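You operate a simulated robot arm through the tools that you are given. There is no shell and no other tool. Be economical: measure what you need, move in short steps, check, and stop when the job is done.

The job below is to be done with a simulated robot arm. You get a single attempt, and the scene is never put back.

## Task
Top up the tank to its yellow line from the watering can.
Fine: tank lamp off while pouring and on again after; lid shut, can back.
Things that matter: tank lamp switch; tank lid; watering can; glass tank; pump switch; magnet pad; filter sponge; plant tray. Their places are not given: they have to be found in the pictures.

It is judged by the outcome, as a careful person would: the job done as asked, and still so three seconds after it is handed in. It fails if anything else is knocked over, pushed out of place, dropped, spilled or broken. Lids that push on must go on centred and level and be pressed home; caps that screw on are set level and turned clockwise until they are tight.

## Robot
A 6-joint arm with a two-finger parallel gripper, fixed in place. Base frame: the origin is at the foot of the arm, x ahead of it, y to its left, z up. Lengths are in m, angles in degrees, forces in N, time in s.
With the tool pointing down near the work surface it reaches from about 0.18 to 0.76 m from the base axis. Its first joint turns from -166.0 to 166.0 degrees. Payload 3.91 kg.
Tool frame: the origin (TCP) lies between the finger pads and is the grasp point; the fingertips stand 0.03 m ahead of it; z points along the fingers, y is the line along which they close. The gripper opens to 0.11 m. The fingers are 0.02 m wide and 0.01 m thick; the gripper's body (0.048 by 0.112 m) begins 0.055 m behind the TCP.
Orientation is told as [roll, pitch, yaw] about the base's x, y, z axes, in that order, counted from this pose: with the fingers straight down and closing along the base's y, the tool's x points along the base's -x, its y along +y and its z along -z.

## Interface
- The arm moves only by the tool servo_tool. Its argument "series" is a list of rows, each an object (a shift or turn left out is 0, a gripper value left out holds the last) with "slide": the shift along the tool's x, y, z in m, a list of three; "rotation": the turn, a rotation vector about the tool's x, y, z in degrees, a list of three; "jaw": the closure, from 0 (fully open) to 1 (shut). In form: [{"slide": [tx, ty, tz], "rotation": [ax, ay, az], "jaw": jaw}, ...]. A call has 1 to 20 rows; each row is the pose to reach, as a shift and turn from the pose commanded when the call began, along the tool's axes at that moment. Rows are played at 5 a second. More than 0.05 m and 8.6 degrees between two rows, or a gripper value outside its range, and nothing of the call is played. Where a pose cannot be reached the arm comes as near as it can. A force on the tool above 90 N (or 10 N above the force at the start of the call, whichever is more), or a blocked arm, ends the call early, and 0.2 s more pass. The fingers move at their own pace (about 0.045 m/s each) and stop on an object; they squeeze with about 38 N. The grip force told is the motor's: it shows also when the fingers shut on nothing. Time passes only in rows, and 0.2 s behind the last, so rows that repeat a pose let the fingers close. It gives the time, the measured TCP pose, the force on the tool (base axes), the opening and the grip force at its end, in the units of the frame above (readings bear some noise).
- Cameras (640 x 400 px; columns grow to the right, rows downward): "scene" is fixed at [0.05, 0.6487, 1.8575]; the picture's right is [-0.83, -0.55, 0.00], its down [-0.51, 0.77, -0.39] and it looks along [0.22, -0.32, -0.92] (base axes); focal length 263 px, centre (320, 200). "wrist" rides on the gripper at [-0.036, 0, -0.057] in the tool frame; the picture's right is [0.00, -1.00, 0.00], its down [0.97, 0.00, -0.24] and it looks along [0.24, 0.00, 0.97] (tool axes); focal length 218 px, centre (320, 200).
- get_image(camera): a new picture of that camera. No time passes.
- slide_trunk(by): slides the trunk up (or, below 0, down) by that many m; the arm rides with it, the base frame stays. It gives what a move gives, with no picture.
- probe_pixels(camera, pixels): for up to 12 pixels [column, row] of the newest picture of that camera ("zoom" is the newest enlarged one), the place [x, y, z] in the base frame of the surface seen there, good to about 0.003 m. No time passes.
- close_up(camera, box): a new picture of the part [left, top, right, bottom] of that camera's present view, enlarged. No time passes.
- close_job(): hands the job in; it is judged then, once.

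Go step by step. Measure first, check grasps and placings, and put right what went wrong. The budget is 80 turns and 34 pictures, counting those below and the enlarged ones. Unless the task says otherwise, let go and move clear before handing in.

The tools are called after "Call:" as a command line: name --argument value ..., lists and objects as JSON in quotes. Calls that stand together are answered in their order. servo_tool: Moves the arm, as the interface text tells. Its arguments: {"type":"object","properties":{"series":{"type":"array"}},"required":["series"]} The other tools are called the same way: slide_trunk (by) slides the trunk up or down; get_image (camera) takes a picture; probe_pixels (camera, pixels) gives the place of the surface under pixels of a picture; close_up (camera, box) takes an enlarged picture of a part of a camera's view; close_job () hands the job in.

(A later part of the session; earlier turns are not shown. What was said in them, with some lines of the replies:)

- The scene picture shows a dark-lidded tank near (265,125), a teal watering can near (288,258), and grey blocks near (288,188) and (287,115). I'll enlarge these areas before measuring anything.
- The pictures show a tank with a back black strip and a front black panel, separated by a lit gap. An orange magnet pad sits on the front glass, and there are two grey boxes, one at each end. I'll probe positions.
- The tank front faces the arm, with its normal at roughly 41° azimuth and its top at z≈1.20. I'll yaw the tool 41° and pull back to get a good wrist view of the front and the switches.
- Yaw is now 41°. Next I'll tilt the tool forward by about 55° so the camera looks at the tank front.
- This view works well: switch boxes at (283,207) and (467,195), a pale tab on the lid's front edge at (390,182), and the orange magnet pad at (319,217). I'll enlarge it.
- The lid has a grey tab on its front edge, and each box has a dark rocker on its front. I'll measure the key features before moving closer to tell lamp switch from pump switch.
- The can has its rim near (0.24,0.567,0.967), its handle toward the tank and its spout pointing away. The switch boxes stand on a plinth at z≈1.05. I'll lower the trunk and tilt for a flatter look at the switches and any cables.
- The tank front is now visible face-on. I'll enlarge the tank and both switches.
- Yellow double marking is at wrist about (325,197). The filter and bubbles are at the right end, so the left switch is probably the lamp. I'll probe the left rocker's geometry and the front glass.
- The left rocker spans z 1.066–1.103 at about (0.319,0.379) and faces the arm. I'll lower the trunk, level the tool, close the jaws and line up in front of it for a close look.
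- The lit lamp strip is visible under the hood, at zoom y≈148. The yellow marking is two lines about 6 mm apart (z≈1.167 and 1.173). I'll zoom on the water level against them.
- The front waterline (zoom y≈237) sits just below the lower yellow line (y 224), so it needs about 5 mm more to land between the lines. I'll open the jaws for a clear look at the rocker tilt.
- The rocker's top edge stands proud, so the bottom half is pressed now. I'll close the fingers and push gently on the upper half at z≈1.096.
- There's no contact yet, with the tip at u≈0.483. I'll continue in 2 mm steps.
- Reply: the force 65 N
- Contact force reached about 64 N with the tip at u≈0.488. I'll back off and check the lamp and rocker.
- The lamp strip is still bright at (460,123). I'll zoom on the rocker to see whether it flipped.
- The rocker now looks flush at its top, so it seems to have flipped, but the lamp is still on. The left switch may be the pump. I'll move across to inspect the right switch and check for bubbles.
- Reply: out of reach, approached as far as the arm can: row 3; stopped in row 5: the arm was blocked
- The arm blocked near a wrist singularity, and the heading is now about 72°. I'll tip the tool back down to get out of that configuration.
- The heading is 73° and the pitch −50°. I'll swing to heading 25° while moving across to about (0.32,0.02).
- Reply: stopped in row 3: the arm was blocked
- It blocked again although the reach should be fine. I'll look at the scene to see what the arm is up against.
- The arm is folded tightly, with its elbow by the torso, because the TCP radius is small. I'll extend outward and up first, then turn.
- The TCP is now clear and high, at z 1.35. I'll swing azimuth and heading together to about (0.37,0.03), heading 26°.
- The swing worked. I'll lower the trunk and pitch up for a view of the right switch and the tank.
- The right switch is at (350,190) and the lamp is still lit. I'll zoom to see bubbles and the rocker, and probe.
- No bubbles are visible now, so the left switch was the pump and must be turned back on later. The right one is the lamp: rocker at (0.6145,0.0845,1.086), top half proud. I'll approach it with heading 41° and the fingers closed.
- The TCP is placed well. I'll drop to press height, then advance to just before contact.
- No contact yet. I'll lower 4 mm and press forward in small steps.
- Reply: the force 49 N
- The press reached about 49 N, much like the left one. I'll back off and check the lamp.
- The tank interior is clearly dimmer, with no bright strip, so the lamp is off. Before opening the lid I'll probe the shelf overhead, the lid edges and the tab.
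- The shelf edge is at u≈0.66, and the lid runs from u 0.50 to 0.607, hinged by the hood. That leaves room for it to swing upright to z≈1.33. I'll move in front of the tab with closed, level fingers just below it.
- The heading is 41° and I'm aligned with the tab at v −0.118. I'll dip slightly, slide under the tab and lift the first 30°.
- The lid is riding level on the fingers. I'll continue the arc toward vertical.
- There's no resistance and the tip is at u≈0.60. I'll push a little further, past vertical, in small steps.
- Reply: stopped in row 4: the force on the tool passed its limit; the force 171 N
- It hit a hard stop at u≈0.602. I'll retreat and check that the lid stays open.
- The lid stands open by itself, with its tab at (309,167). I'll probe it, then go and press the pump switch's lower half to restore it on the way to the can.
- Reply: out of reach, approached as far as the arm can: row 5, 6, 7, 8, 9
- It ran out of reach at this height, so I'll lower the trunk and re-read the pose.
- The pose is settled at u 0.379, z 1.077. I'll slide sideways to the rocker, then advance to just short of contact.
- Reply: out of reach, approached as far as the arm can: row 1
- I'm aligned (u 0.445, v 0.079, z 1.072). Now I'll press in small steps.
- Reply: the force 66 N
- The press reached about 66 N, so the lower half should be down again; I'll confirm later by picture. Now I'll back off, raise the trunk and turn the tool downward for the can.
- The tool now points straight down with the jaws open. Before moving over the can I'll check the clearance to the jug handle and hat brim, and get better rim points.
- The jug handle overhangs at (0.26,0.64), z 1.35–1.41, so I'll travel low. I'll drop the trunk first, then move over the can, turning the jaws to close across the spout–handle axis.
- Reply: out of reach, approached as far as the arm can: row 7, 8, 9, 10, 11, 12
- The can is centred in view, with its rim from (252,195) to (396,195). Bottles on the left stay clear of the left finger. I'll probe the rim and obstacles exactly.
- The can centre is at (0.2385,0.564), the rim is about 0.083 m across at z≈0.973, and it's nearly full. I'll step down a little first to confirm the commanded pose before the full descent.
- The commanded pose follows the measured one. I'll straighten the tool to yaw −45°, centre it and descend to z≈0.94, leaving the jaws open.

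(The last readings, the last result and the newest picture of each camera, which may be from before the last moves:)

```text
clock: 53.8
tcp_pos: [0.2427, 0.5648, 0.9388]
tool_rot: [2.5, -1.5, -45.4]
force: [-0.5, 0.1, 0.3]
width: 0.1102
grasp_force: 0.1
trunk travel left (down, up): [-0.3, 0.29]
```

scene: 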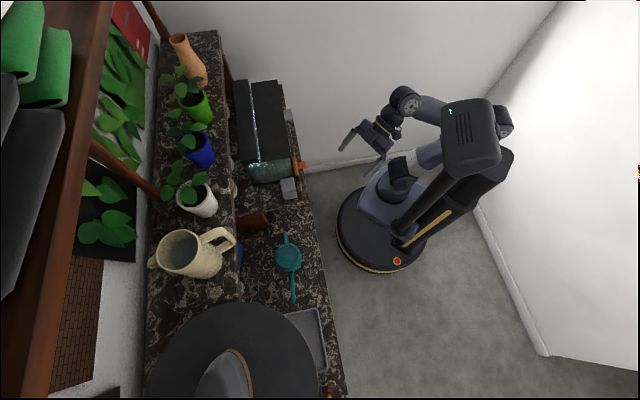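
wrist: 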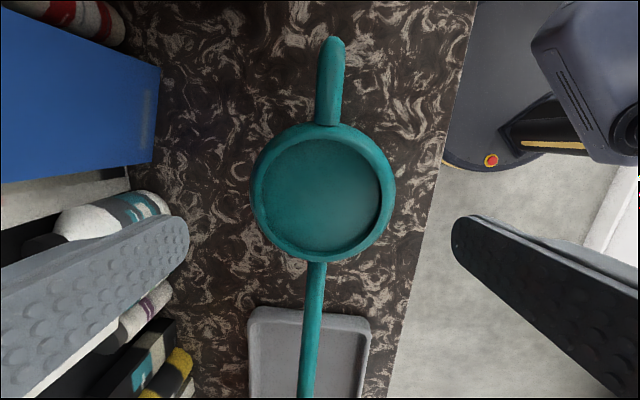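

I'm at z 0.939, nearly level. I'll trim tilt and centring, then close on the can body.

Call:
servo_tool --series '[{"slide": [0.002, -0.003, 0], "rotation": [2.8, -0.7, 0]}, {"slide": [0.002, -0.003, 0], "rotation": [2.8, -0.7, 0], "jaw": 1}, {"slide": [0.002, -0.003, 0], "rotation": [2.8, -0.7, 0]}, {"slide": [0.002, -0.003, 0], "rotation": [2.8, -0.7, 0]}, {"slide": [0.002, -0.003, 0], "rotation": [2.8, -0.7, 0]}]'

```text
clock: 55.0
tcp_pos: [0.2392, 0.5638, 0.9386]
tool_rot: [-0.3, -2.1, -45.3]
force: [1.2, 0.1, 0.2]
width: 0.0895
grasp_force: 38.1
trunk travel left (down, up): [-0.3, 0.29]
```

The grip is firm on the body at 0.0895 m. I'll lift a little with the trunk and check the weight.

Call:
slide_trunk --by 0.03

Call:
slide_trunk --by 0.1

```text
clock: 55.7
tcp_pos: [0.2386, 0.5641, 0.9676]
tool_rot: [-0.4, -2.2, -45.3]
force: [-0.3, 0.2, -6.7]
width: 0.0893
grasp_force: 38.3
trunk travel left (down, up): [-0.33, 0.26]
```

```text
clock: 57.1
tcp_pos: [0.2399, 0.5646, 1.068]
tool_rot: [-0.3, -2.2, -45.3]
force: [0.2, 0.7, -6.2]
width: 0.0893
grasp_force: 37.6
trunk travel left (down, up): [-0.43, 0.16]
```

The can is lifted level, weighing about 6.4 N. I'll move toward the arm, away from the jug, then raise the trunk.

Call:
servo_tool --series '[{"slide": [-0.018, -0.031, 0]}, {"slide": [-0.036, -0.063, 0]}, {"slide": [-0.054, -0.094, 0]}, {"slide": [-0.072, -0.126, 0]}, {"slide": [-0.0893, -0.157, 0]}, {"slide": [-0.0893, -0.157, 0]}]'

Call:
slide_trunk --by 0.16

```text
clock: 58.5
tcp_pos: [0.1907, 0.3923, 1.074]
tool_rot: [-0.3, -2.0, -45.3]
force: [-0.4, 0.1, -5.3]
width: 0.0896
grasp_force: 38.2
trunk travel left (down, up): [-0.43, 0.16]
```

```text
clock: 60.3
tcp_pos: [0.1901, 0.3921, 1.2331]
tool_rot: [-0.4, -2.2, -45.3]
force: [0.6, 0.2, -6.0]
width: 0.0894
grasp_force: 38.1
trunk travel left (down, up): [-0.59, 0.0]
```

Now I'll turn the can 176° counter-clockwise on the robot's side, keeping it level and raising it at the same time.

Call:
servo_tool --series '[{"slide": [0, 0, -0.01], "rotation": [0, 0, -8]}, {"slide": [0, 0, -0.02], "rotation": [0, 0, -16]}, {"slide": [0, 0, -0.03], "rotation": [0, 0, -24]}, {"slide": [0, 0, -0.04], "rotation": [0, 0, -32]}, {"slide": [0, 0, -0.05], "rotation": [0, 0, -40]}, {"slide": [0, 0, -0.06], "rotation": [0, 0, -48]}, {"slide": [0, 0, -0.07], "rotation": [0, 0, -56]}, {"slide": [0, 0, -0.08], "rotation": [0, 0, -64]}, {"slide": [0, 0, -0.08], "rotation": [0, 0, -72]}, {"slide": [0, 0, -0.08], "rotation": [0, 0, -80]}, {"slide": [0, 0, -0.08], "rotation": [0, 0, -88]}]'

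Call:
servo_tool --series '[{"rotation": [0, 0, -8]}, {"rotation": [0, 0, -16]}, {"rotation": [0, 0, -24]}, {"rotation": [0, 0, -32]}, {"rotation": [0, 0, -40]}, {"rotation": [0, 0, -48]}, {"rotation": [0, 0, -56]}, {"rotation": [0, 0, -64]}, {"rotation": [0, 0, -72]}, {"rotation": [0, 0, -80]}, {"rotation": [0, 0, -88]}, {"rotation": [0, 0, -88]}]'

```text
clock: 62.7
tcp_pos: [0.1882, 0.3939, 1.3144]
tool_rot: [-2.3, 0.2, 42.8]
force: [0.5, -0.3, -5.5]
width: 0.0894
grasp_force: 38.1
trunk travel left (down, up): [-0.59, 0.0]
```

```text
clock: 65.3
tcp_pos: [0.188, 0.3947, 1.3143]
tool_rot: [0.2, 2.2, 130.8]
force: [-0.2, 0.4, -5.7]
width: 0.0895
grasp_force: 38.3
trunk travel left (down, up): [-0.59, 0.0]
```

The spout now points along the tank (−v). I'll carry the can to u≈0.525, v≈0.089 so the tip hangs over the tank opening, staying level.

Call:
servo_tool --series '[{"slide": [0.018, -0.025, 0]}, {"slide": [0.035, -0.05, 0]}, {"slide": [0.052, -0.075, 0.01]}, {"slide": [0.07, -0.1, 0.025]}, {"slide": [0.086, -0.124, 0.045]}, {"slide": [0.086, -0.124, 0.045]}]'

Call:
close_up --camera "scene" --box '[210, 60, 350, 230]'

```text
clock: 66.7
tcp_pos: [0.3381, 0.4074, 1.271]
tool_rot: [0.1, 2.2, 130.8]
force: [-0.2, 0.7, -6.2]
width: 0.0894
grasp_force: 37.8
trunk travel left (down, up): [-0.59, 0.0]
```

```text
2.35 times, centred on (280, 145) of scene
```

zoom: 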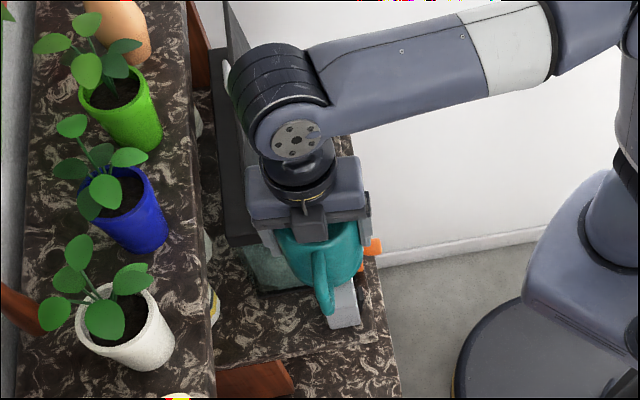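

The can is over the tank's open top and the arm clears the lid. By geometry a tilt of about 20–22° should deliver the roughly 0.2 L needed, so I'll start with a slow 14° tilt and watch the weight.

Call:
servo_tool --series '[{"rotation": [0, -2.5, 0]}, {"rotation": [0, -5, 0]}, {"rotation": [0, -7.5, 0]}, {"rotation": [0, -10, 0]}, {"rotation": [0, -12, 0]}, {"rotation": [0, -14, 0]}, {"rotation": [0, -14, 0]}, {"rotation": [0, -14, 0]}, {"rotation": [0, -14, 0]}, {"rotation": [0, -14, 0]}, {"rotation": [0, -14, 0]}, {"rotation": [0, -14, 0]}]'

```text
clock: 69.3
tcp_pos: [0.3388, 0.4071, 1.2723]
tool_rot: [0.2, -11.9, 130.7]
force: [-0.2, -0.2, -6.4]
width: 0.0893
grasp_force: 38.2
trunk travel left (down, up): [-0.59, 0.0]
```

No loss yet: net tilt is only about 10°. I'll continue slowly by 5° more and hold.

Call:
servo_tool --series '[{"rotation": [0, -2, 0]}, {"rotation": [0, -4, 0]}, {"rotation": [0, -5, 0]}, {"rotation": [0, -5, 0]}, {"rotation": [0, -5, 0]}, {"rotation": [0, -5, 0]}, {"rotation": [0, -5, 0]}, {"rotation": [0, -5, 0]}, {"rotation": [0, -5, 0]}, {"rotation": [0, -5, 0]}]'

```text
clock: 71.5
tcp_pos: [0.3389, 0.4091, 1.2726]
tool_rot: [0.2, -16.8, 130.7]
force: [0.2, -0.1, -5.7]
width: 0.0894
grasp_force: 38.1
trunk travel left (down, up): [-0.59, 0.0]
```

The weight is about 5.7 N, still within noise of the start. Another 5°.

Call:
servo_tool --series '[{"rotation": [0, -2, 0]}, {"rotation": [0, -4, 0]}, {"rotation": [0, -5, 0]}, {"rotation": [0, -5, 0]}, {"rotation": [0, -5, 0]}, {"rotation": [0, -5, 0]}, {"rotation": [0, -5, 0]}, {"rotation": [0, -5, 0]}]'

Call:
get_image --camera "wrist"

```text
clock: 73.3
tcp_pos: [0.3383, 0.4083, 1.2718]
tool_rot: [0.2, -21.8, 130.7]
force: [-0.4, -0.2, -5.8]
width: 0.0893
grasp_force: 38.2
trunk travel left (down, up): [-0.59, 0.0]
```

```text
5 pictures are left
```

wrist: 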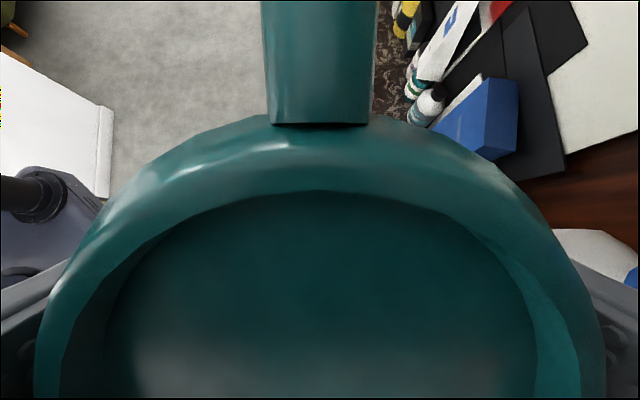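

The view into the can shows a surface just below the rim. I'll probe it for a tilted lid or a level water surface.

Call:
probe_pixels --camera "wrist" --pixels '[[320, 220], [320, 300], [320, 390], [200, 300], [450, 300], [320, 160], [70, 350], [320, 60]]'

```text
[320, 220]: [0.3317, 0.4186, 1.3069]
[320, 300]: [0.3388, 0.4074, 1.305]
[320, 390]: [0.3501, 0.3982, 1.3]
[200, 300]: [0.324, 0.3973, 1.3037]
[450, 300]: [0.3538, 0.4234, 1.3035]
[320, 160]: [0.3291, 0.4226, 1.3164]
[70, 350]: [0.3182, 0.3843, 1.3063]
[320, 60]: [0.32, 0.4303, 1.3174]
```

The surface tilts with the can, so the weight is the only guide to the level. It's still ~5.8 N, so I'll tilt 8° more.

Call:
servo_tool --series '[{"rotation": [0, -2, 0]}, {"rotation": [0, -4, 0]}, {"rotation": [0, -6, 0]}, {"rotation": [0, -8, 0]}, {"rotation": [0, -8, 0]}, {"rotation": [0, -8, 0]}, {"rotation": [0, -8, 0]}, {"rotation": [0, -8, 0]}]'

```text
clock: 75.1
tcp_pos: [0.3391, 0.408, 1.2727]
tool_rot: [0.2, -29.8, 130.6]
force: [-0.5, 0.5, -5.1]
width: 0.0891
grasp_force: 37.7
trunk travel left (down, up): [-0.59, 0.0]
```

The weight reads 5.1 N, which may be the start of flow. I'll hold briefly to see the trend.

Call:
servo_tool --series '[{"rotation": [0, 0, 0]}, {"rotation": [0, 0, 0]}, {"rotation": [0, 0, 0]}, {"rotation": [0, 0, 0]}, {"rotation": [0, 0, 0]}]'

```text
clock: 76.3
tcp_pos: [0.3384, 0.4075, 1.2705]
tool_rot: [0.2, -29.8, 130.6]
force: [0.0, 0.4, -4.1]
width: 0.0892
grasp_force: 38.4
trunk travel left (down, up): [-0.59, 0.0]
```

It's pouring now: the weight has dropped to about 4.1 N from about 6.0 N. I'll tilt back to stop the flow and check.

Call:
servo_tool --series '[{"rotation": [0, 7, 0]}, {"rotation": [0, 14, 0]}, {"rotation": [0, 20, 0]}, {"rotation": [0, 20, 0]}, {"rotation": [0, 20, 0]}]'

Call:
servo_tool --series '[{"rotation": [0, 0, 0]}]'

Call:
servo_tool --series '[{"rotation": [0, 0, 0]}]'

Call:
close_up --camera "scene" --box '[235, 120, 335, 200]'

```text
clock: 77.5
tcp_pos: [0.3392, 0.4083, 1.2722]
tool_rot: [0.2, -9.8, 130.7]
force: [-0.8, -0.3, -5.8]
width: 0.0893
grasp_force: 37.9
trunk travel left (down, up): [-0.59, 0.0]
```

```text
clock: 77.9
tcp_pos: [0.3394, 0.4092, 1.2711]
tool_rot: [0.3, -9.7, 130.6]
force: [0.1, -0.2, -4.3]
width: 0.0895
grasp_force: 38.0
trunk travel left (down, up): [-0.59, 0.0]
```

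```text
clock: 78.3
tcp_pos: [0.3408, 0.408, 1.2731]
tool_rot: [0.2, -9.8, 130.6]
force: [-0.4, -0.7, -4.1]
width: 0.0895
grasp_force: 38.2
trunk travel left (down, up): [-0.59, 0.0]
```

```text
5.00 times, centred on (285, 160) of scene
```

zoom: 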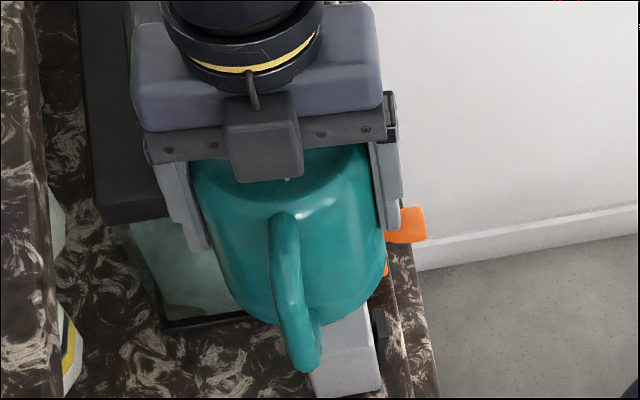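

The readings are noisy, so I'll take several while still holding, to average the weight.

Call:
servo_tool --series '[{"rotation": [0, 0, 0]}]'

Call:
servo_tool --series '[{"rotation": [0, 0, 0]}]'

Call:
servo_tool --series '[{"rotation": [0, 0, 0]}]'

Call:
servo_tool --series '[{"rotation": [0, 0, 0]}]'

Call:
servo_tool --series '[{"rotation": [0, 0, 0]}]'

Call:
servo_tool --series '[{"rotation": [0, 0, 0]}]'

```text
clock: 78.7
tcp_pos: [0.3402, 0.4084, 1.273]
tool_rot: [0.2, -9.7, 130.7]
force: [-0.4, -0.3, -5.0]
width: 0.0894
grasp_force: 38.3
trunk travel left (down, up): [-0.59, 0.0]
```

```text
clock: 79.1
tcp_pos: [0.3402, 0.4092, 1.2727]
tool_rot: [0.2, -9.7, 130.7]
force: [0.5, -0.7, -5.0]
width: 0.0895
grasp_force: 38.1
trunk travel left (down, up): [-0.59, 0.0]
```

```text
clock: 79.5
tcp_pos: [0.3389, 0.4075, 1.2721]
tool_rot: [0.2, -9.8, 130.7]
force: [0.9, 0.1, -4.1]
width: 0.0894
grasp_force: 38.2
trunk travel left (down, up): [-0.59, 0.0]
```

```text
clock: 79.9
tcp_pos: [0.3401, 0.4093, 1.2717]
tool_rot: [0.1, -9.8, 130.8]
force: [0.4, 0.3, -4.7]
width: 0.0893
grasp_force: 38.0
trunk travel left (down, up): [-0.59, 0.0]
```

```text
clock: 80.3
tcp_pos: [0.3393, 0.4088, 1.2719]
tool_rot: [0.2, -9.8, 130.8]
force: [0.8, 0.2, -4.3]
width: 0.0893
grasp_force: 38.0
trunk travel left (down, up): [-0.59, 0.0]
```

```text
clock: 80.7
tcp_pos: [0.3392, 0.4078, 1.2733]
tool_rot: [0.2, -9.9, 130.7]
force: [-0.5, 0.2, -4.6]
width: 0.0894
grasp_force: 38.3
trunk travel left (down, up): [-0.59, 0.0]
```

The average went from 5.95 N to 4.66 N, so about 0.13 L has been poured. I'll bring the can upright, carry it back in front of the tank and use the wrist camera to read the level.

Call:
servo_tool --series '[{"slide": [0, 0, 0], "rotation": [0, 4, 0]}, {"slide": [0, 0.02, -0.01], "rotation": [0, 8, 0]}, {"slide": [0, 0.06, -0.015], "rotation": [0, 10, 0]}, {"slide": [0, 0.1, -0.015], "rotation": [0, 10, 0]}, {"slide": [0.03, 0.14, -0.015], "rotation": [0, 10, 0]}, {"slide": [0.06, 0.18, -0.015], "rotation": [0, 10, 0]}, {"slide": [0.09, 0.215, -0.015], "rotation": [0, 10, 0]}, {"slide": [0.13, 0.222, -0.015], "rotation": [0, 10, 0]}, {"slide": [0.156, 0.222, -0.015], "rotation": [0, 10, 0]}, {"slide": [0.156, 0.222, -0.015], "rotation": [0, 10, 0]}]'

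```text
clock: 82.9
tcp_pos: [0.2707, 0.144, 1.2605]
tool_rot: [0.2, 0.3, 130.7]
force: [0.2, -0.2, -4.5]
width: 0.0895
grasp_force: 38.0
trunk travel left (down, up): [-0.59, 0.0]
```

I'm in place at u 0.30, v −0.069. I'll zoom on the right part of the wrist view, where the yellow lines should be.

Call:
close_up --camera "wrist" --box '[500, 30, 640, 170]'

```text
2.86 times, centred on (570, 100) of wrist
```

zoom: 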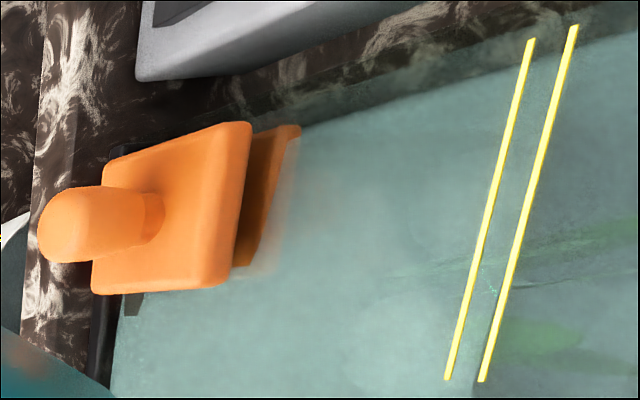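

Both yellow lines are clearly seen here, but the waterline between them is faint. I'll enlarge that part.

Call:
close_up --camera "wrist" --box '[570, 110, 640, 180]'

```text
5.71 times, centred on (605, 145) of wrist
```

zoom: 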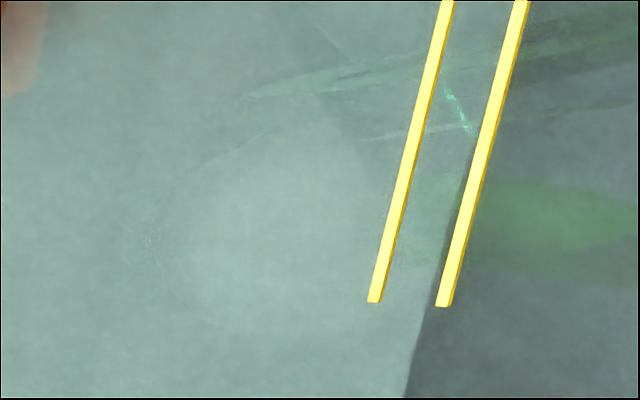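

The waterline is now up between the lines as seen from here, but correcting for the glass offset puts it only about at the lower line. A small second pour of roughly 0.08 L is needed, so I'll return to the pouring spot.

Call:
servo_tool --series '[{"slide": [-0.04, 0, -0.006]}, {"slide": [-0.08, -0.01, -0.012]}, {"slide": [-0.11, -0.04, -0.012]}, {"slide": [-0.135, -0.08, -0.012]}, {"slide": [-0.155, -0.12, -0.012]}, {"slide": [-0.1556, -0.16, -0.012]}, {"slide": [-0.1556, -0.2, -0.012]}, {"slide": [-0.1556, -0.224, -0.012]}, {"slide": [-0.1556, -0.224, -0.012]}]'

Call:
servo_tool --series '[{"rotation": [0, -5, 0]}, {"rotation": [0, -10, 0]}, {"rotation": [0, -15, 0]}, {"rotation": [0, -20, 0]}, {"rotation": [0, -22, 0]}, {"rotation": [0, -22, 0]}]'

Call:
servo_tool --series '[{"rotation": [0, 0, 0]}]'

Call:
servo_tool --series '[{"rotation": [0, 0, 0]}]'

Call:
servo_tool --series '[{"rotation": [0, 0, 0]}]'

```text
clock: 84.9
tcp_pos: [0.3432, 0.4088, 1.2719]
tool_rot: [0.2, 0.3, 130.7]
force: [-0.5, -0.4, -4.5]
width: 0.0891
grasp_force: 37.8
trunk travel left (down, up): [-0.59, 0.0]
```

```text
clock: 86.3
tcp_pos: [0.3418, 0.4092, 1.2716]
tool_rot: [0.2, -21.9, 130.6]
force: [-0.4, 0.1, -4.6]
width: 0.0894
grasp_force: 38.3
trunk travel left (down, up): [-0.59, 0.0]
```

```text
clock: 86.7
tcp_pos: [0.341, 0.4093, 1.2723]
tool_rot: [0.2, -21.8, 130.6]
force: [-0.1, -1.0, -4.8]
width: 0.0895
grasp_force: 38.1
trunk travel left (down, up): [-0.59, 0.0]
```

```text
clock: 87.1
tcp_pos: [0.3414, 0.4094, 1.2709]
tool_rot: [0.2, -21.8, 130.5]
force: [0.0, -0.1, -4.4]
width: 0.0893
grasp_force: 37.8
trunk travel left (down, up): [-0.59, 0.0]
```

```text
clock: 87.5
tcp_pos: [0.341, 0.4089, 1.2721]
tool_rot: [0.3, -21.9, 130.6]
force: [0.6, 0.3, -4.9]
width: 0.0893
grasp_force: 37.8
trunk travel left (down, up): [-0.59, 0.0]
```

The baseline is about 4.63 N with no flow at 22°. I'll tilt to 30° and take short readings, aiming for about 3.8 N.

Call:
servo_tool --series '[{"rotation": [0, -4, 0]}, {"rotation": [0, -8, 0]}]'

Call:
servo_tool --series '[{"rotation": [0, 0, 0]}]'

Call:
servo_tool --series '[{"rotation": [0, 0, 0]}]'

```text
clock: 88.1
tcp_pos: [0.3411, 0.4096, 1.2717]
tool_rot: [0.1, -29.9, 130.6]
force: [-0.3, -0.2, -5.4]
width: 0.0895
grasp_force: 38.1
trunk travel left (down, up): [-0.59, 0.0]
```

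```text
clock: 88.5
tcp_pos: [0.3411, 0.4089, 1.2724]
tool_rot: [0.1, -29.9, 130.6]
force: [0.8, 0.5, -6.1]
width: 0.0894
grasp_force: 38.1
trunk travel left (down, up): [-0.59, 0.0]
```

```text
clock: 88.9
tcp_pos: [0.341, 0.4099, 1.2719]
tool_rot: [0.3, -29.8, 130.6]
force: [0.2, -0.2, -4.8]
width: 0.0894
grasp_force: 37.8
trunk travel left (down, up): [-0.59, 0.0]
```

There's no flow at 30° now, since the level in the can is lower. I'll tilt 4° more and sample.

Call:
servo_tool --series '[{"rotation": [0, -2, 0]}, {"rotation": [0, -4, 0]}]'

Call:
servo_tool --series '[{"rotation": [0, 0, 0]}]'

Call:
servo_tool --series '[{"rotation": [0, 0, 0]}]'

Call:
servo_tool --series '[{"rotation": [0, 0, 0]}]'

Call:
servo_tool --series '[{"rotation": [0, 0, 0]}]'

```text
clock: 89.5
tcp_pos: [0.3408, 0.4096, 1.2718]
tool_rot: [0.2, -33.7, 130.5]
force: [0.0, 0.5, -3.7]
width: 0.0894
grasp_force: 37.6
trunk travel left (down, up): [-0.59, 0.0]
```

```text
clock: 89.9
tcp_pos: [0.3413, 0.4088, 1.2718]
tool_rot: [0.2, -33.7, 130.6]
force: [-0.7, 0.3, -4.3]
width: 0.0896
grasp_force: 37.9
trunk travel left (down, up): [-0.59, 0.0]
```

```text
clock: 90.3
tcp_pos: [0.3405, 0.4086, 1.2725]
tool_rot: [0.2, -33.8, 130.5]
force: [0.1, 0.0, -4.1]
width: 0.0893
grasp_force: 38.4
trunk travel left (down, up): [-0.59, 0.0]
```

```text
clock: 90.7
tcp_pos: [0.3421, 0.4093, 1.272]
tool_rot: [0.2, -33.8, 130.6]
force: [0.3, -0.9, -3.4]
width: 0.0893
grasp_force: 38.3
trunk travel left (down, up): [-0.59, 0.0]
```

```text
clock: 91.1
tcp_pos: [0.3419, 0.4105, 1.2725]
tool_rot: [0.2, -33.8, 130.7]
force: [0.4, 0.0, -3.3]
width: 0.0893
grasp_force: 37.6
trunk travel left (down, up): [-0.59, 0.0]
```

The weight is falling through about 3.5 N, so I'll tilt back now and average.

Call:
servo_tool --series '[{"rotation": [0, 8, 0]}, {"rotation": [0, 16, 0]}, {"rotation": [0, 24, 0]}, {"rotation": [0, 24, 0]}]'

Call:
servo_tool --series '[{"rotation": [0, 0, 0]}]'

Call:
servo_tool --series '[{"rotation": [0, 0, 0]}]'

Call:
servo_tool --series '[{"rotation": [0, 0, 0]}]'

Call:
servo_tool --series '[{"rotation": [0, 0, 0]}]'

Call:
servo_tool --series '[{"rotation": [0, 0, 0]}]'

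Call:
servo_tool --series '[{"rotation": [0, 0, 0]}]'

```text
clock: 92.1
tcp_pos: [0.3414, 0.4092, 1.2727]
tool_rot: [0.2, -9.8, 130.7]
force: [-0.2, 0.5, -4.4]
width: 0.0894
grasp_force: 37.7
trunk travel left (down, up): [-0.59, 0.0]
```

```text
clock: 92.5
tcp_pos: [0.3414, 0.4089, 1.2739]
tool_rot: [0.2, -9.7, 130.7]
force: [-0.5, 0.9, -3.6]
width: 0.0894
grasp_force: 38.1
trunk travel left (down, up): [-0.59, 0.0]
```

```text
clock: 92.9
tcp_pos: [0.342, 0.4083, 1.2728]
tool_rot: [0.2, -9.7, 130.7]
force: [0.8, -0.6, -3.6]
width: 0.0892
grasp_force: 37.9
trunk travel left (down, up): [-0.59, 0.0]
```

```text
clock: 93.3
tcp_pos: [0.3413, 0.409, 1.2721]
tool_rot: [0.1, -9.9, 130.6]
force: [-0.2, -1.0, -3.7]
width: 0.0893
grasp_force: 38.1
trunk travel left (down, up): [-0.59, 0.0]
```

```text
clock: 93.7
tcp_pos: [0.3418, 0.4096, 1.2723]
tool_rot: [0.2, -9.8, 130.6]
force: [0.0, -0.4, -4.2]
width: 0.0894
grasp_force: 37.9
trunk travel left (down, up): [-0.59, 0.0]
```

```text
clock: 94.1
tcp_pos: [0.3414, 0.4087, 1.2727]
tool_rot: [0.2, -9.8, 130.7]
force: [-0.3, 0.7, -4.4]
width: 0.0894
grasp_force: 38.0
trunk travel left (down, up): [-0.59, 0.0]
```

```text
clock: 94.5
tcp_pos: [0.3412, 0.4089, 1.2729]
tool_rot: [0.3, -9.8, 130.7]
force: [-0.3, 1.1, -4.2]
width: 0.0893
grasp_force: 38.3
trunk travel left (down, up): [-0.59, 0.0]
```

The average is 4.0 N, so about 0.195 L has been added in total. That gives a ~4.7 mm rise, mid-way between the lines. I'll level the can, go back to the staging spot and turn it back.

Call:
servo_tool --series '[{"rotation": [0, 6, 0]}, {"rotation": [0, 12, 0]}]'

Call:
servo_tool --series '[{"slide": [-0.015, 0.025, -0.01]}, {"slide": [-0.035, 0.05, -0.02]}, {"slide": [-0.053, 0.075, -0.03]}, {"slide": [-0.071, 0.1, -0.042]}, {"slide": [-0.0893, 0.1257, -0.042]}, {"slide": [-0.0893, 0.1257, -0.042]}]'

Call:
servo_tool --series '[{"rotation": [0, 0, 8]}, {"rotation": [0, 0, 16]}, {"rotation": [0, 0, 24]}, {"rotation": [0, 0, 32]}, {"rotation": [0, 0, 40]}, {"rotation": [0, 0, 48]}, {"rotation": [0, 0, 56]}, {"rotation": [0, 0, 64]}, {"rotation": [0, 0, 72]}, {"rotation": [0, 0, 80]}, {"rotation": [0, 0, 88]}, {"rotation": [0, 0, 88]}]'

Call:
servo_tool --series '[{"rotation": [0, 0, 8]}, {"rotation": [0, 0, 16]}, {"rotation": [0, 0, 24]}, {"slide": [0, 0, 0.01], "rotation": [0, 0, 32]}, {"slide": [0, 0, 0.02], "rotation": [0, 0, 40]}, {"slide": [0, 0, 0.03], "rotation": [0, 0, 48]}, {"slide": [0, 0, 0.04], "rotation": [0, 0, 56]}, {"slide": [0, 0, 0.05], "rotation": [0, 0, 64]}, {"slide": [0, 0, 0.06], "rotation": [0, 0, 72]}, {"slide": [0, 0, 0.07], "rotation": [0, 0, 80]}, {"slide": [0, 0, 0.08], "rotation": [0, 0, 88]}, {"slide": [0, 0, 0.08], "rotation": [0, 0, 88]}]'

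```text
clock: 95.1
tcp_pos: [0.3423, 0.4094, 1.2723]
tool_rot: [0.2, 2.2, 130.7]
force: [0.5, 0.5, -3.1]
width: 0.0895
grasp_force: 38.0
trunk travel left (down, up): [-0.59, 0.0]
```

```text
clock: 96.5
tcp_pos: [0.1873, 0.3951, 1.309]
tool_rot: [0.3, 2.1, 130.6]
force: [1.0, 0.2, -3.2]
width: 0.0895
grasp_force: 38.1
trunk travel left (down, up): [-0.59, 0.0]
```

```text
clock: 99.1
tcp_pos: [0.1856, 0.3959, 1.3098]
tool_rot: [-2.3, 0.2, 42.7]
force: [1.3, 0.0, -3.8]
width: 0.0893
grasp_force: 38.2
trunk travel left (down, up): [-0.59, 0.0]
```

```text
clock: 101.7
tcp_pos: [0.1885, 0.394, 1.231]
tool_rot: [-0.3, -2.1, -45.3]
force: [0.1, -0.4, -4.5]
width: 0.0892
grasp_force: 38.1
trunk travel left (down, up): [-0.59, 0.0]
```

Yaw is back to −45.3°. I'll lower the trunk 0.16 m and carry the can back over its place.

Call:
slide_trunk --by -0.16

Call:
servo_tool --series '[{"slide": [0.017, 0.031, 0]}, {"slide": [0.034, 0.062, 0]}, {"slide": [0.051, 0.093, 0]}, {"slide": [0.068, 0.124, 0]}, {"slide": [0.0851, 0.1554, 0]}, {"slide": [0.0851, 0.1554, 0]}]'

```text
clock: 103.5
tcp_pos: [0.1879, 0.3939, 1.0718]
tool_rot: [-0.3, -2.1, -45.4]
force: [1.4, 0.7, -3.5]
width: 0.0895
grasp_force: 37.9
trunk travel left (down, up): [-0.43, 0.16]
```

```text
clock: 104.9
tcp_pos: [0.2382, 0.5638, 1.0674]
tool_rot: [-0.3, -2.2, -45.2]
force: [0.3, -0.5, -3.8]
width: 0.0893
grasp_force: 37.8
trunk travel left (down, up): [-0.43, 0.16]
```

The can is directly above its original spot. I'll lower by trunk to just above the surface, then ease down.

Call:
slide_trunk --by -0.124

Call:
servo_tool --series '[{"slide": [0, 0, 0.002]}, {"slide": [0, 0, 0.004]}, {"slide": [0, 0, 0.004]}]'

```text
clock: 106.5
tcp_pos: [0.238, 0.5634, 0.9423]
tool_rot: [-0.3, -2.0, -45.3]
force: [-0.5, 0.3, -4.4]
width: 0.0895
grasp_force: 38.0
trunk travel left (down, up): [-0.306, 0.284]
```

```text
clock: 107.3
tcp_pos: [0.2379, 0.5615, 0.9387]
tool_rot: [-0.2, -2.1, -45.3]
force: [0.4, -0.4, 1.0]
width: 0.0894
grasp_force: 38.1
trunk travel left (down, up): [-0.306, 0.284]
```

The can's weight is now taken by the counter (force +1.0 N) at z 0.939. I'll open the jaws and rise straight up.

Call:
servo_tool --series '[{"jaw": 0}, {"jaw": 0}, {"jaw": 0}, {"jaw": 0}]'

Call:
slide_trunk --by 0.13

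```text
clock: 108.3
tcp_pos: [0.2368, 0.5629, 0.9374]
tool_rot: [-0.3, -2.2, -45.3]
force: [0.6, -0.1, -0.2]
width: 0.1102
grasp_force: 0.0
trunk travel left (down, up): [-0.306, 0.284]
```

```text
clock: 109.8
tcp_pos: [0.2377, 0.5629, 1.0682]
tool_rot: [-0.3, -2.1, -45.3]
force: [0.6, 0.0, 0.0]
width: 0.1101
grasp_force: 0.1
trunk travel left (down, up): [-0.436, 0.154]
```

The can is back and released. Next I'll close the lid, first checking how far the plants overhang near the lid's tab.

Call:
probe_pixels --camera "scene" --pixels '[[200, 84], [195, 78], [206, 88], [210, 115], [207, 78], [203, 60], [205, 127], [196, 88], [208, 178], [203, 140]]'

```text
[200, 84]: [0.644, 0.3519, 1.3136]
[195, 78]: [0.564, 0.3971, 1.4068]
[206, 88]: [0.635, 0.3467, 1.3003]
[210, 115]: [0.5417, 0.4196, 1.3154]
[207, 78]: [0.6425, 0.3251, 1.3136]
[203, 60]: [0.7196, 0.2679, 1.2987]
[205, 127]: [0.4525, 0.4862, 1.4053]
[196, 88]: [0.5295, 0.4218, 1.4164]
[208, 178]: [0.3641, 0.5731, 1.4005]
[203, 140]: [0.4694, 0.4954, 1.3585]
```

The leaves start at u≈0.676, so there's room for the gripper over the lid edge. The plan is to pinch the tab from above with the fingers straddling the lid, then swing it down in an arc. First I'll retreat from the can and rise.

Call:
servo_tool --series '[{"slide": [-0.018, -0.031, 0]}, {"slide": [-0.036, -0.063, 0]}, {"slide": [-0.054, -0.094, 0]}, {"slide": [-0.072, -0.126, 0]}, {"slide": [-0.0893, -0.157, 0]}, {"slide": [-0.0893, -0.157, 0]}]'

Call:
slide_trunk --by 0.154

Call:
servo_tool --series '[{"slide": [0, 0, -0.04], "jaw": 0.6}, {"slide": [0, 0, -0.08], "rotation": [-3, 0, 1]}, {"slide": [0, 0, -0.12], "rotation": [-6, 0, 2]}, {"slide": [0, 0, -0.16], "rotation": [-9, 0, 3]}, {"slide": [0, 0, -0.19], "rotation": [-12, 0, 4]}, {"slide": [0, 0, -0.19], "rotation": [-12, 0, 4]}]'

```text
clock: 111.2
tcp_pos: [0.1886, 0.3883, 1.0698]
tool_rot: [-0.2, -2.0, -45.2]
force: [0.2, -0.9, 0.1]
width: 0.1097
grasp_force: 0.1
trunk travel left (down, up): [-0.436, 0.154]
```

```text
clock: 113.0
tcp_pos: [0.1887, 0.3897, 1.2242]
tool_rot: [-0.4, -2.1, -45.3]
force: [-0.2, -0.4, -1.2]
width: 0.11
grasp_force: 0.2
trunk travel left (down, up): [-0.59, 0.0]
```

```text
clock: 114.4
tcp_pos: [0.1837, 0.3943, 1.4136]
tool_rot: [12.0, -1.7, -49.3]
force: [0.4, -0.3, -0.2]
width: 0.0444
grasp_force: 0.1
trunk travel left (down, up): [-0.59, 0.0]
```

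The tool leans 12° with the jaws at 44 mm. I'll travel at z≈1.41 to above the tab (u 0.60, v −0.115).

Call:
servo_tool --series '[{"slide": [-0.034, 0.018, 0.004]}, {"slide": [-0.068, 0.036, 0.008]}, {"slide": [-0.102, 0.055, 0.012]}, {"slide": [-0.136, 0.075, 0.016]}, {"slide": [-0.17, 0.097, 0.021]}, {"slide": [-0.2, 0.122, 0.026]}, {"slide": [-0.232, 0.148, 0.031]}, {"slide": [-0.264, 0.174, 0.037]}, {"slide": [-0.292, 0.198, 0.042]}, {"slide": [-0.292, 0.198, 0.042]}]'

```text
clock: 116.6
tcp_pos: [0.522, 0.3047, 1.4172]
tool_rot: [12.0, -1.8, -49.3]
force: [-0.3, -0.2, -1.0]
width: 0.0441
grasp_force: 0.0
out of reach, approached as far as the arm can: row 9, 10
trunk travel left (down, up): [-0.59, 0.0]
```

I'm nearly on target (u 0.594, v −0.112). I'll descend to z 1.33 so the fingertips straddle the tab.

Call:
servo_tool --series '[{"slide": [0, -0.003, 0.03]}, {"slide": [0, -0.007, 0.06]}, {"slide": [0, -0.0113, 0.0866]}, {"slide": [0, -0.0113, 0.0866]}]'

Call:
get_image --camera "scene"

```text
clock: 117.6
tcp_pos: [0.5261, 0.3074, 1.3317]
tool_rot: [12.0, -1.7, -49.3]
force: [-1.0, 0.3, 0.2]
width: 0.0442
grasp_force: 0.0
trunk travel left (down, up): [-0.59, 0.0]
```

```text
1 pictures are left
```

scene: 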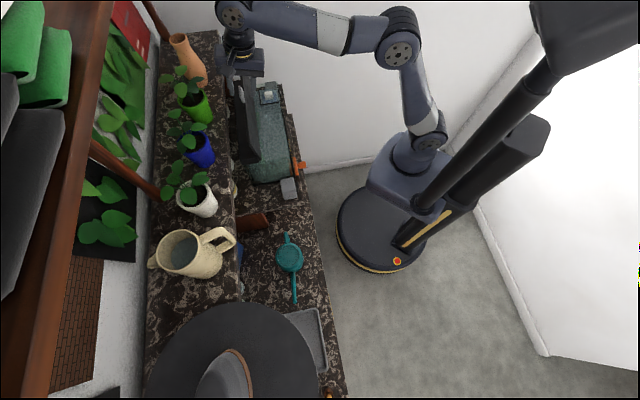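

The can is back at its spot, (288,258), and the gripper is over the lid tab. I'll use free probes on the lid, the water surface and the can.

Call:
probe_pixels --camera "scene" --pixels '[[270, 140], [272, 120], [268, 165], [275, 150], [243, 78], [256, 160], [248, 100], [240, 100], [288, 258], [293, 301], [286, 237], [262, 130]]'

```text
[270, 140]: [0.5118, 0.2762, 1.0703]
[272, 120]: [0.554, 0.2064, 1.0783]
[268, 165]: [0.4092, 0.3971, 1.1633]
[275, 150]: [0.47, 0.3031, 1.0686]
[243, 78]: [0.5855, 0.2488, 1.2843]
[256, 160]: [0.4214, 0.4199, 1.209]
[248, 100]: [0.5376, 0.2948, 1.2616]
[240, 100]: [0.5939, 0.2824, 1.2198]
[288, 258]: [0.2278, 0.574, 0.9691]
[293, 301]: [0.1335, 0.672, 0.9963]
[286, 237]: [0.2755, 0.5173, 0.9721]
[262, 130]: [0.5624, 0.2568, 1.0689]
```

The can position matches the original. I'll close the jaws gently on the tab.

Call:
servo_tool --series '[{"jaw": 0.8}, {"jaw": 1}, {"jaw": 1}, {"jaw": 1}, {"jaw": 1}]'

```text
clock: 118.8
tcp_pos: [0.5256, 0.3057, 1.3325]
tool_rot: [11.8, -1.7, -49.3]
force: [-4.1, -4.8, 1.1]
width: 0.0117
grasp_force: 45.2
trunk travel left (down, up): [-0.59, 0.0]
```

The tab is pinched at 11.7 mm. Now I'll swing the lid forward about its hinge (u≈0.602, z≈1.195), turning the tool with it for the first 45°.

Call:
servo_tool --series '[{"slide": [0, -0.0116, -0.0016], "rotation": [-4.3, 0, 0], "jaw": 1}, {"slide": [0, -0.0234, -0.0022], "rotation": [-8.7, 0, 0]}, {"slide": [0, -0.0352, -0.0019], "rotation": [-13, 0, 0]}, {"slide": [0, -0.0469, -0.0005], "rotation": [-17.3, 0, 0]}, {"slide": [0, -0.0585, 0.002], "rotation": [-21.7, 0, 0]}, {"slide": [0, -0.0697, 0.0052], "rotation": [-26, 0, 0]}, {"slide": [0, -0.0807, 0.0095], "rotation": [-30.3, 0, 0]}, {"slide": [0, -0.0913, 0.0148], "rotation": [-34.7, 0, 0]}, {"slide": [0, -0.1013, 0.021], "rotation": [-39, 0, 0]}]'

```text
clock: 120.8
tcp_pos: [0.4565, 0.2389, 1.2909]
tool_rot: [50.9, -1.8, -49.4]
force: [5.9, -32.8, 7.9]
width: 0.0084
grasp_force: 44.9
trunk travel left (down, up): [-0.59, 0.0]
5 turns are left
```

The lid is halfway down with some sideways load, so I'll correct v by 5 mm and finish the arc. Then I'll release and back straight off.

Call:
servo_tool --series '[{"slide": [0.003, -0.0118, -0.0006], "rotation": [-4.3, 0, 0], "jaw": 1}, {"slide": [0.005, -0.0236, -0.0003], "rotation": [-8.7, 0, 0]}, {"slide": [0.005, -0.0353, 0.0012], "rotation": [-13, 0, 0]}, {"slide": [0.005, -0.0468, 0.0037], "rotation": [-17.3, 0, 0]}, {"slide": [0.005, -0.0582, 0.0071], "rotation": [-21.7, 0, 0]}, {"slide": [0.005, -0.0692, 0.0115], "rotation": [-26, 0, 0]}, {"slide": [0.005, -0.0797, 0.0168], "rotation": [-30.3, 0, 0]}, {"slide": [0.005, -0.0897, 0.023], "rotation": [-34.7, 0, 0]}, {"slide": [0.005, -0.0975, 0.0285], "rotation": [-38, 0, 0]}]'

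Call:
servo_tool --series '[{"jaw": 0.75}, {"jaw": 0.7}, {"jaw": 0.7}, {"slide": [0, 0, -0.03]}, {"slide": [0, 0, -0.07]}, {"slide": [0, 0, -0.09]}, {"slide": [0, 0, -0.09], "jaw": 1}]'

```text
clock: 122.8
tcp_pos: [0.4259, 0.2203, 1.1974]
tool_rot: [89.2, -1.8, -49.1]
force: [12.8, 3.1, 9.8]
width: 0.0066
grasp_force: 45.3
trunk travel left (down, up): [-0.59, 0.0]
```

```text
clock: 124.4
tcp_pos: [0.356, 0.1605, 1.1979]
tool_rot: [88.9, -1.8, -49.3]
force: [-0.3, 0.3, -0.3]
width: 0.0
grasp_force: 0.1
trunk travel left (down, up): [-0.59, 0.0]
4 turns are left
```

The lid is down, with the tab released at z≈1.197. Now I'll lower the trunk and move in front of the lamp switch's lower half, just short of contact.

Call:
slide_trunk --by -0.122

Call:
servo_tool --series '[{"slide": [-0.045, 0, 0], "jaw": 1}, {"slide": [-0.09, -0.002, 0]}, {"slide": [-0.135, -0.004, 0]}, {"slide": [-0.18, -0.005, 0]}, {"slide": [-0.227, -0.007, 0]}, {"slide": [-0.227, -0.007, 0.03]}, {"slide": [-0.227, -0.007, 0.06]}, {"slide": [-0.227, -0.007, 0.085]}, {"slide": [-0.227, -0.007, 0.098]}, {"slide": [-0.227, -0.007, 0.098]}]'

```text
clock: 125.9
tcp_pos: [0.3549, 0.1606, 1.0759]
tool_rot: [89.0, -1.7, -49.3]
force: [0.1, -0.8, 0.0]
width: 0.0
grasp_force: 37.3
trunk travel left (down, up): [-0.468, 0.122]
```

```text
clock: 128.1
tcp_pos: [0.5779, 0.0536, 1.0741]
tool_rot: [88.8, -1.6, -49.2]
force: [0.0, -0.4, -0.7]
width: 0.0
grasp_force: 37.9
trunk travel left (down, up): [-0.468, 0.122]
3 turns are left
```

I'm perfectly aligned (u 0.4715, v −0.339, z 1.074). I'll press the lower half, back away and take the last picture to check the lamp, lid and level.

Call:
servo_tool --series '[{"slide": [0, 0, 0.01]}, {"slide": [0, 0, 0.014]}, {"slide": [0, 0, 0.018]}, {"slide": [0, 0, 0.021]}, {"slide": [0, 0, 0.0235]}, {"slide": [0, 0, 0.0245]}]'

Call:
servo_tool --series '[{"slide": [0, 0, -0.03]}, {"slide": [0, 0.02, -0.07]}, {"slide": [0.03, 0.05, -0.11]}, {"slide": [0.07, 0.07, -0.14]}, {"slide": [0.11, 0.09, -0.16]}, {"slide": [0.11, 0.09, -0.16]}]'

Call:
get_image --camera "wrist"

```text
clock: 129.5
tcp_pos: [0.5899, 0.0618, 1.0734]
tool_rot: [89.0, -1.4, -49.4]
force: [-63.6, -50.5, -12.3]
width: 0.0
grasp_force: 37.7
trunk travel left (down, up): [-0.468, 0.122]
```

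```text
refused: row 3 steps farther than a row can; nothing moved
```

```text
0 pictures are left
2 turns are left
```

wrist: 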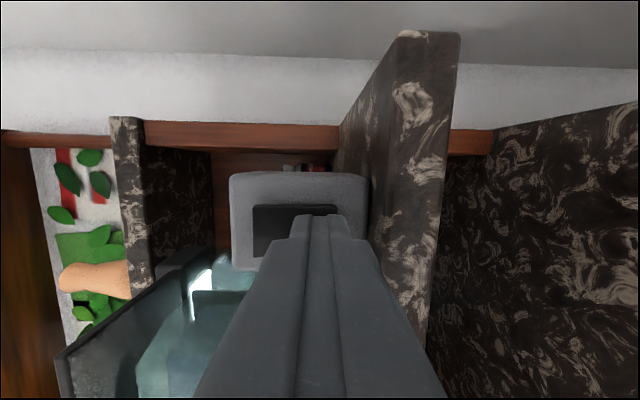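

The press reached about 81 N and the tank shows a bright strip at (200,280), so the lamp is on again; the dark lid edge lies flat on the tank. The retreat was refused for step size, so I'll back away in smaller steps.

Call:
servo_tool --series '[{"slide": [0, 0, -0.02]}, {"slide": [0, 0, -0.05]}, {"slide": [0, 0, -0.08]}, {"slide": [0, 0, -0.11]}, {"slide": [0, 0, -0.13]}, {"slide": [0, 0, -0.13]}]'

```text
clock: 130.9
tcp_pos: [0.4975, -0.0167, 1.0768]
tool_rot: [88.9, -1.6, -49.2]
force: [-0.5, -0.5, 0.3]
width: 0.0
grasp_force: 37.7
trunk travel left (down, up): [-0.468, 0.122]
1 turns are left
```

The arm is clear. As far as I could check, the tank is filled to between the two yellow lines: that's judged by weight, about 0.195 L poured, with no picture after the second pour. The lid is shut, the lamp is on again and the can is back; I also switched the pump off by mistake and pressed it back on, which I didn't confirm in a picture.

Call:
close_job

```text
The job is handed in.
```

I topped up the tank, but I have no picture of the water level after the second pour. From the drop in the can's weight, about 0.195 L went in, which should put the level between the two yellow lines.

- **Lamp:** it was off during both pours, and the last picture shows it on again.
- **Lid:** I swung it shut and released it. It looks flat in the last picture, but I didn't press it down afterwards.
- **Can:** it is back on its original spot, matched by measurement.
- **Pump:** I pressed its switch first by mistake, thinking it was the lamp, and turned the pump off. I pressed it back about 30 seconds later, but no picture confirms it is running.
- **Force on the lid:** I pushed it against its open stop with about 170 N, above the 90 N limit, so the move stopped early. I saw no damage.
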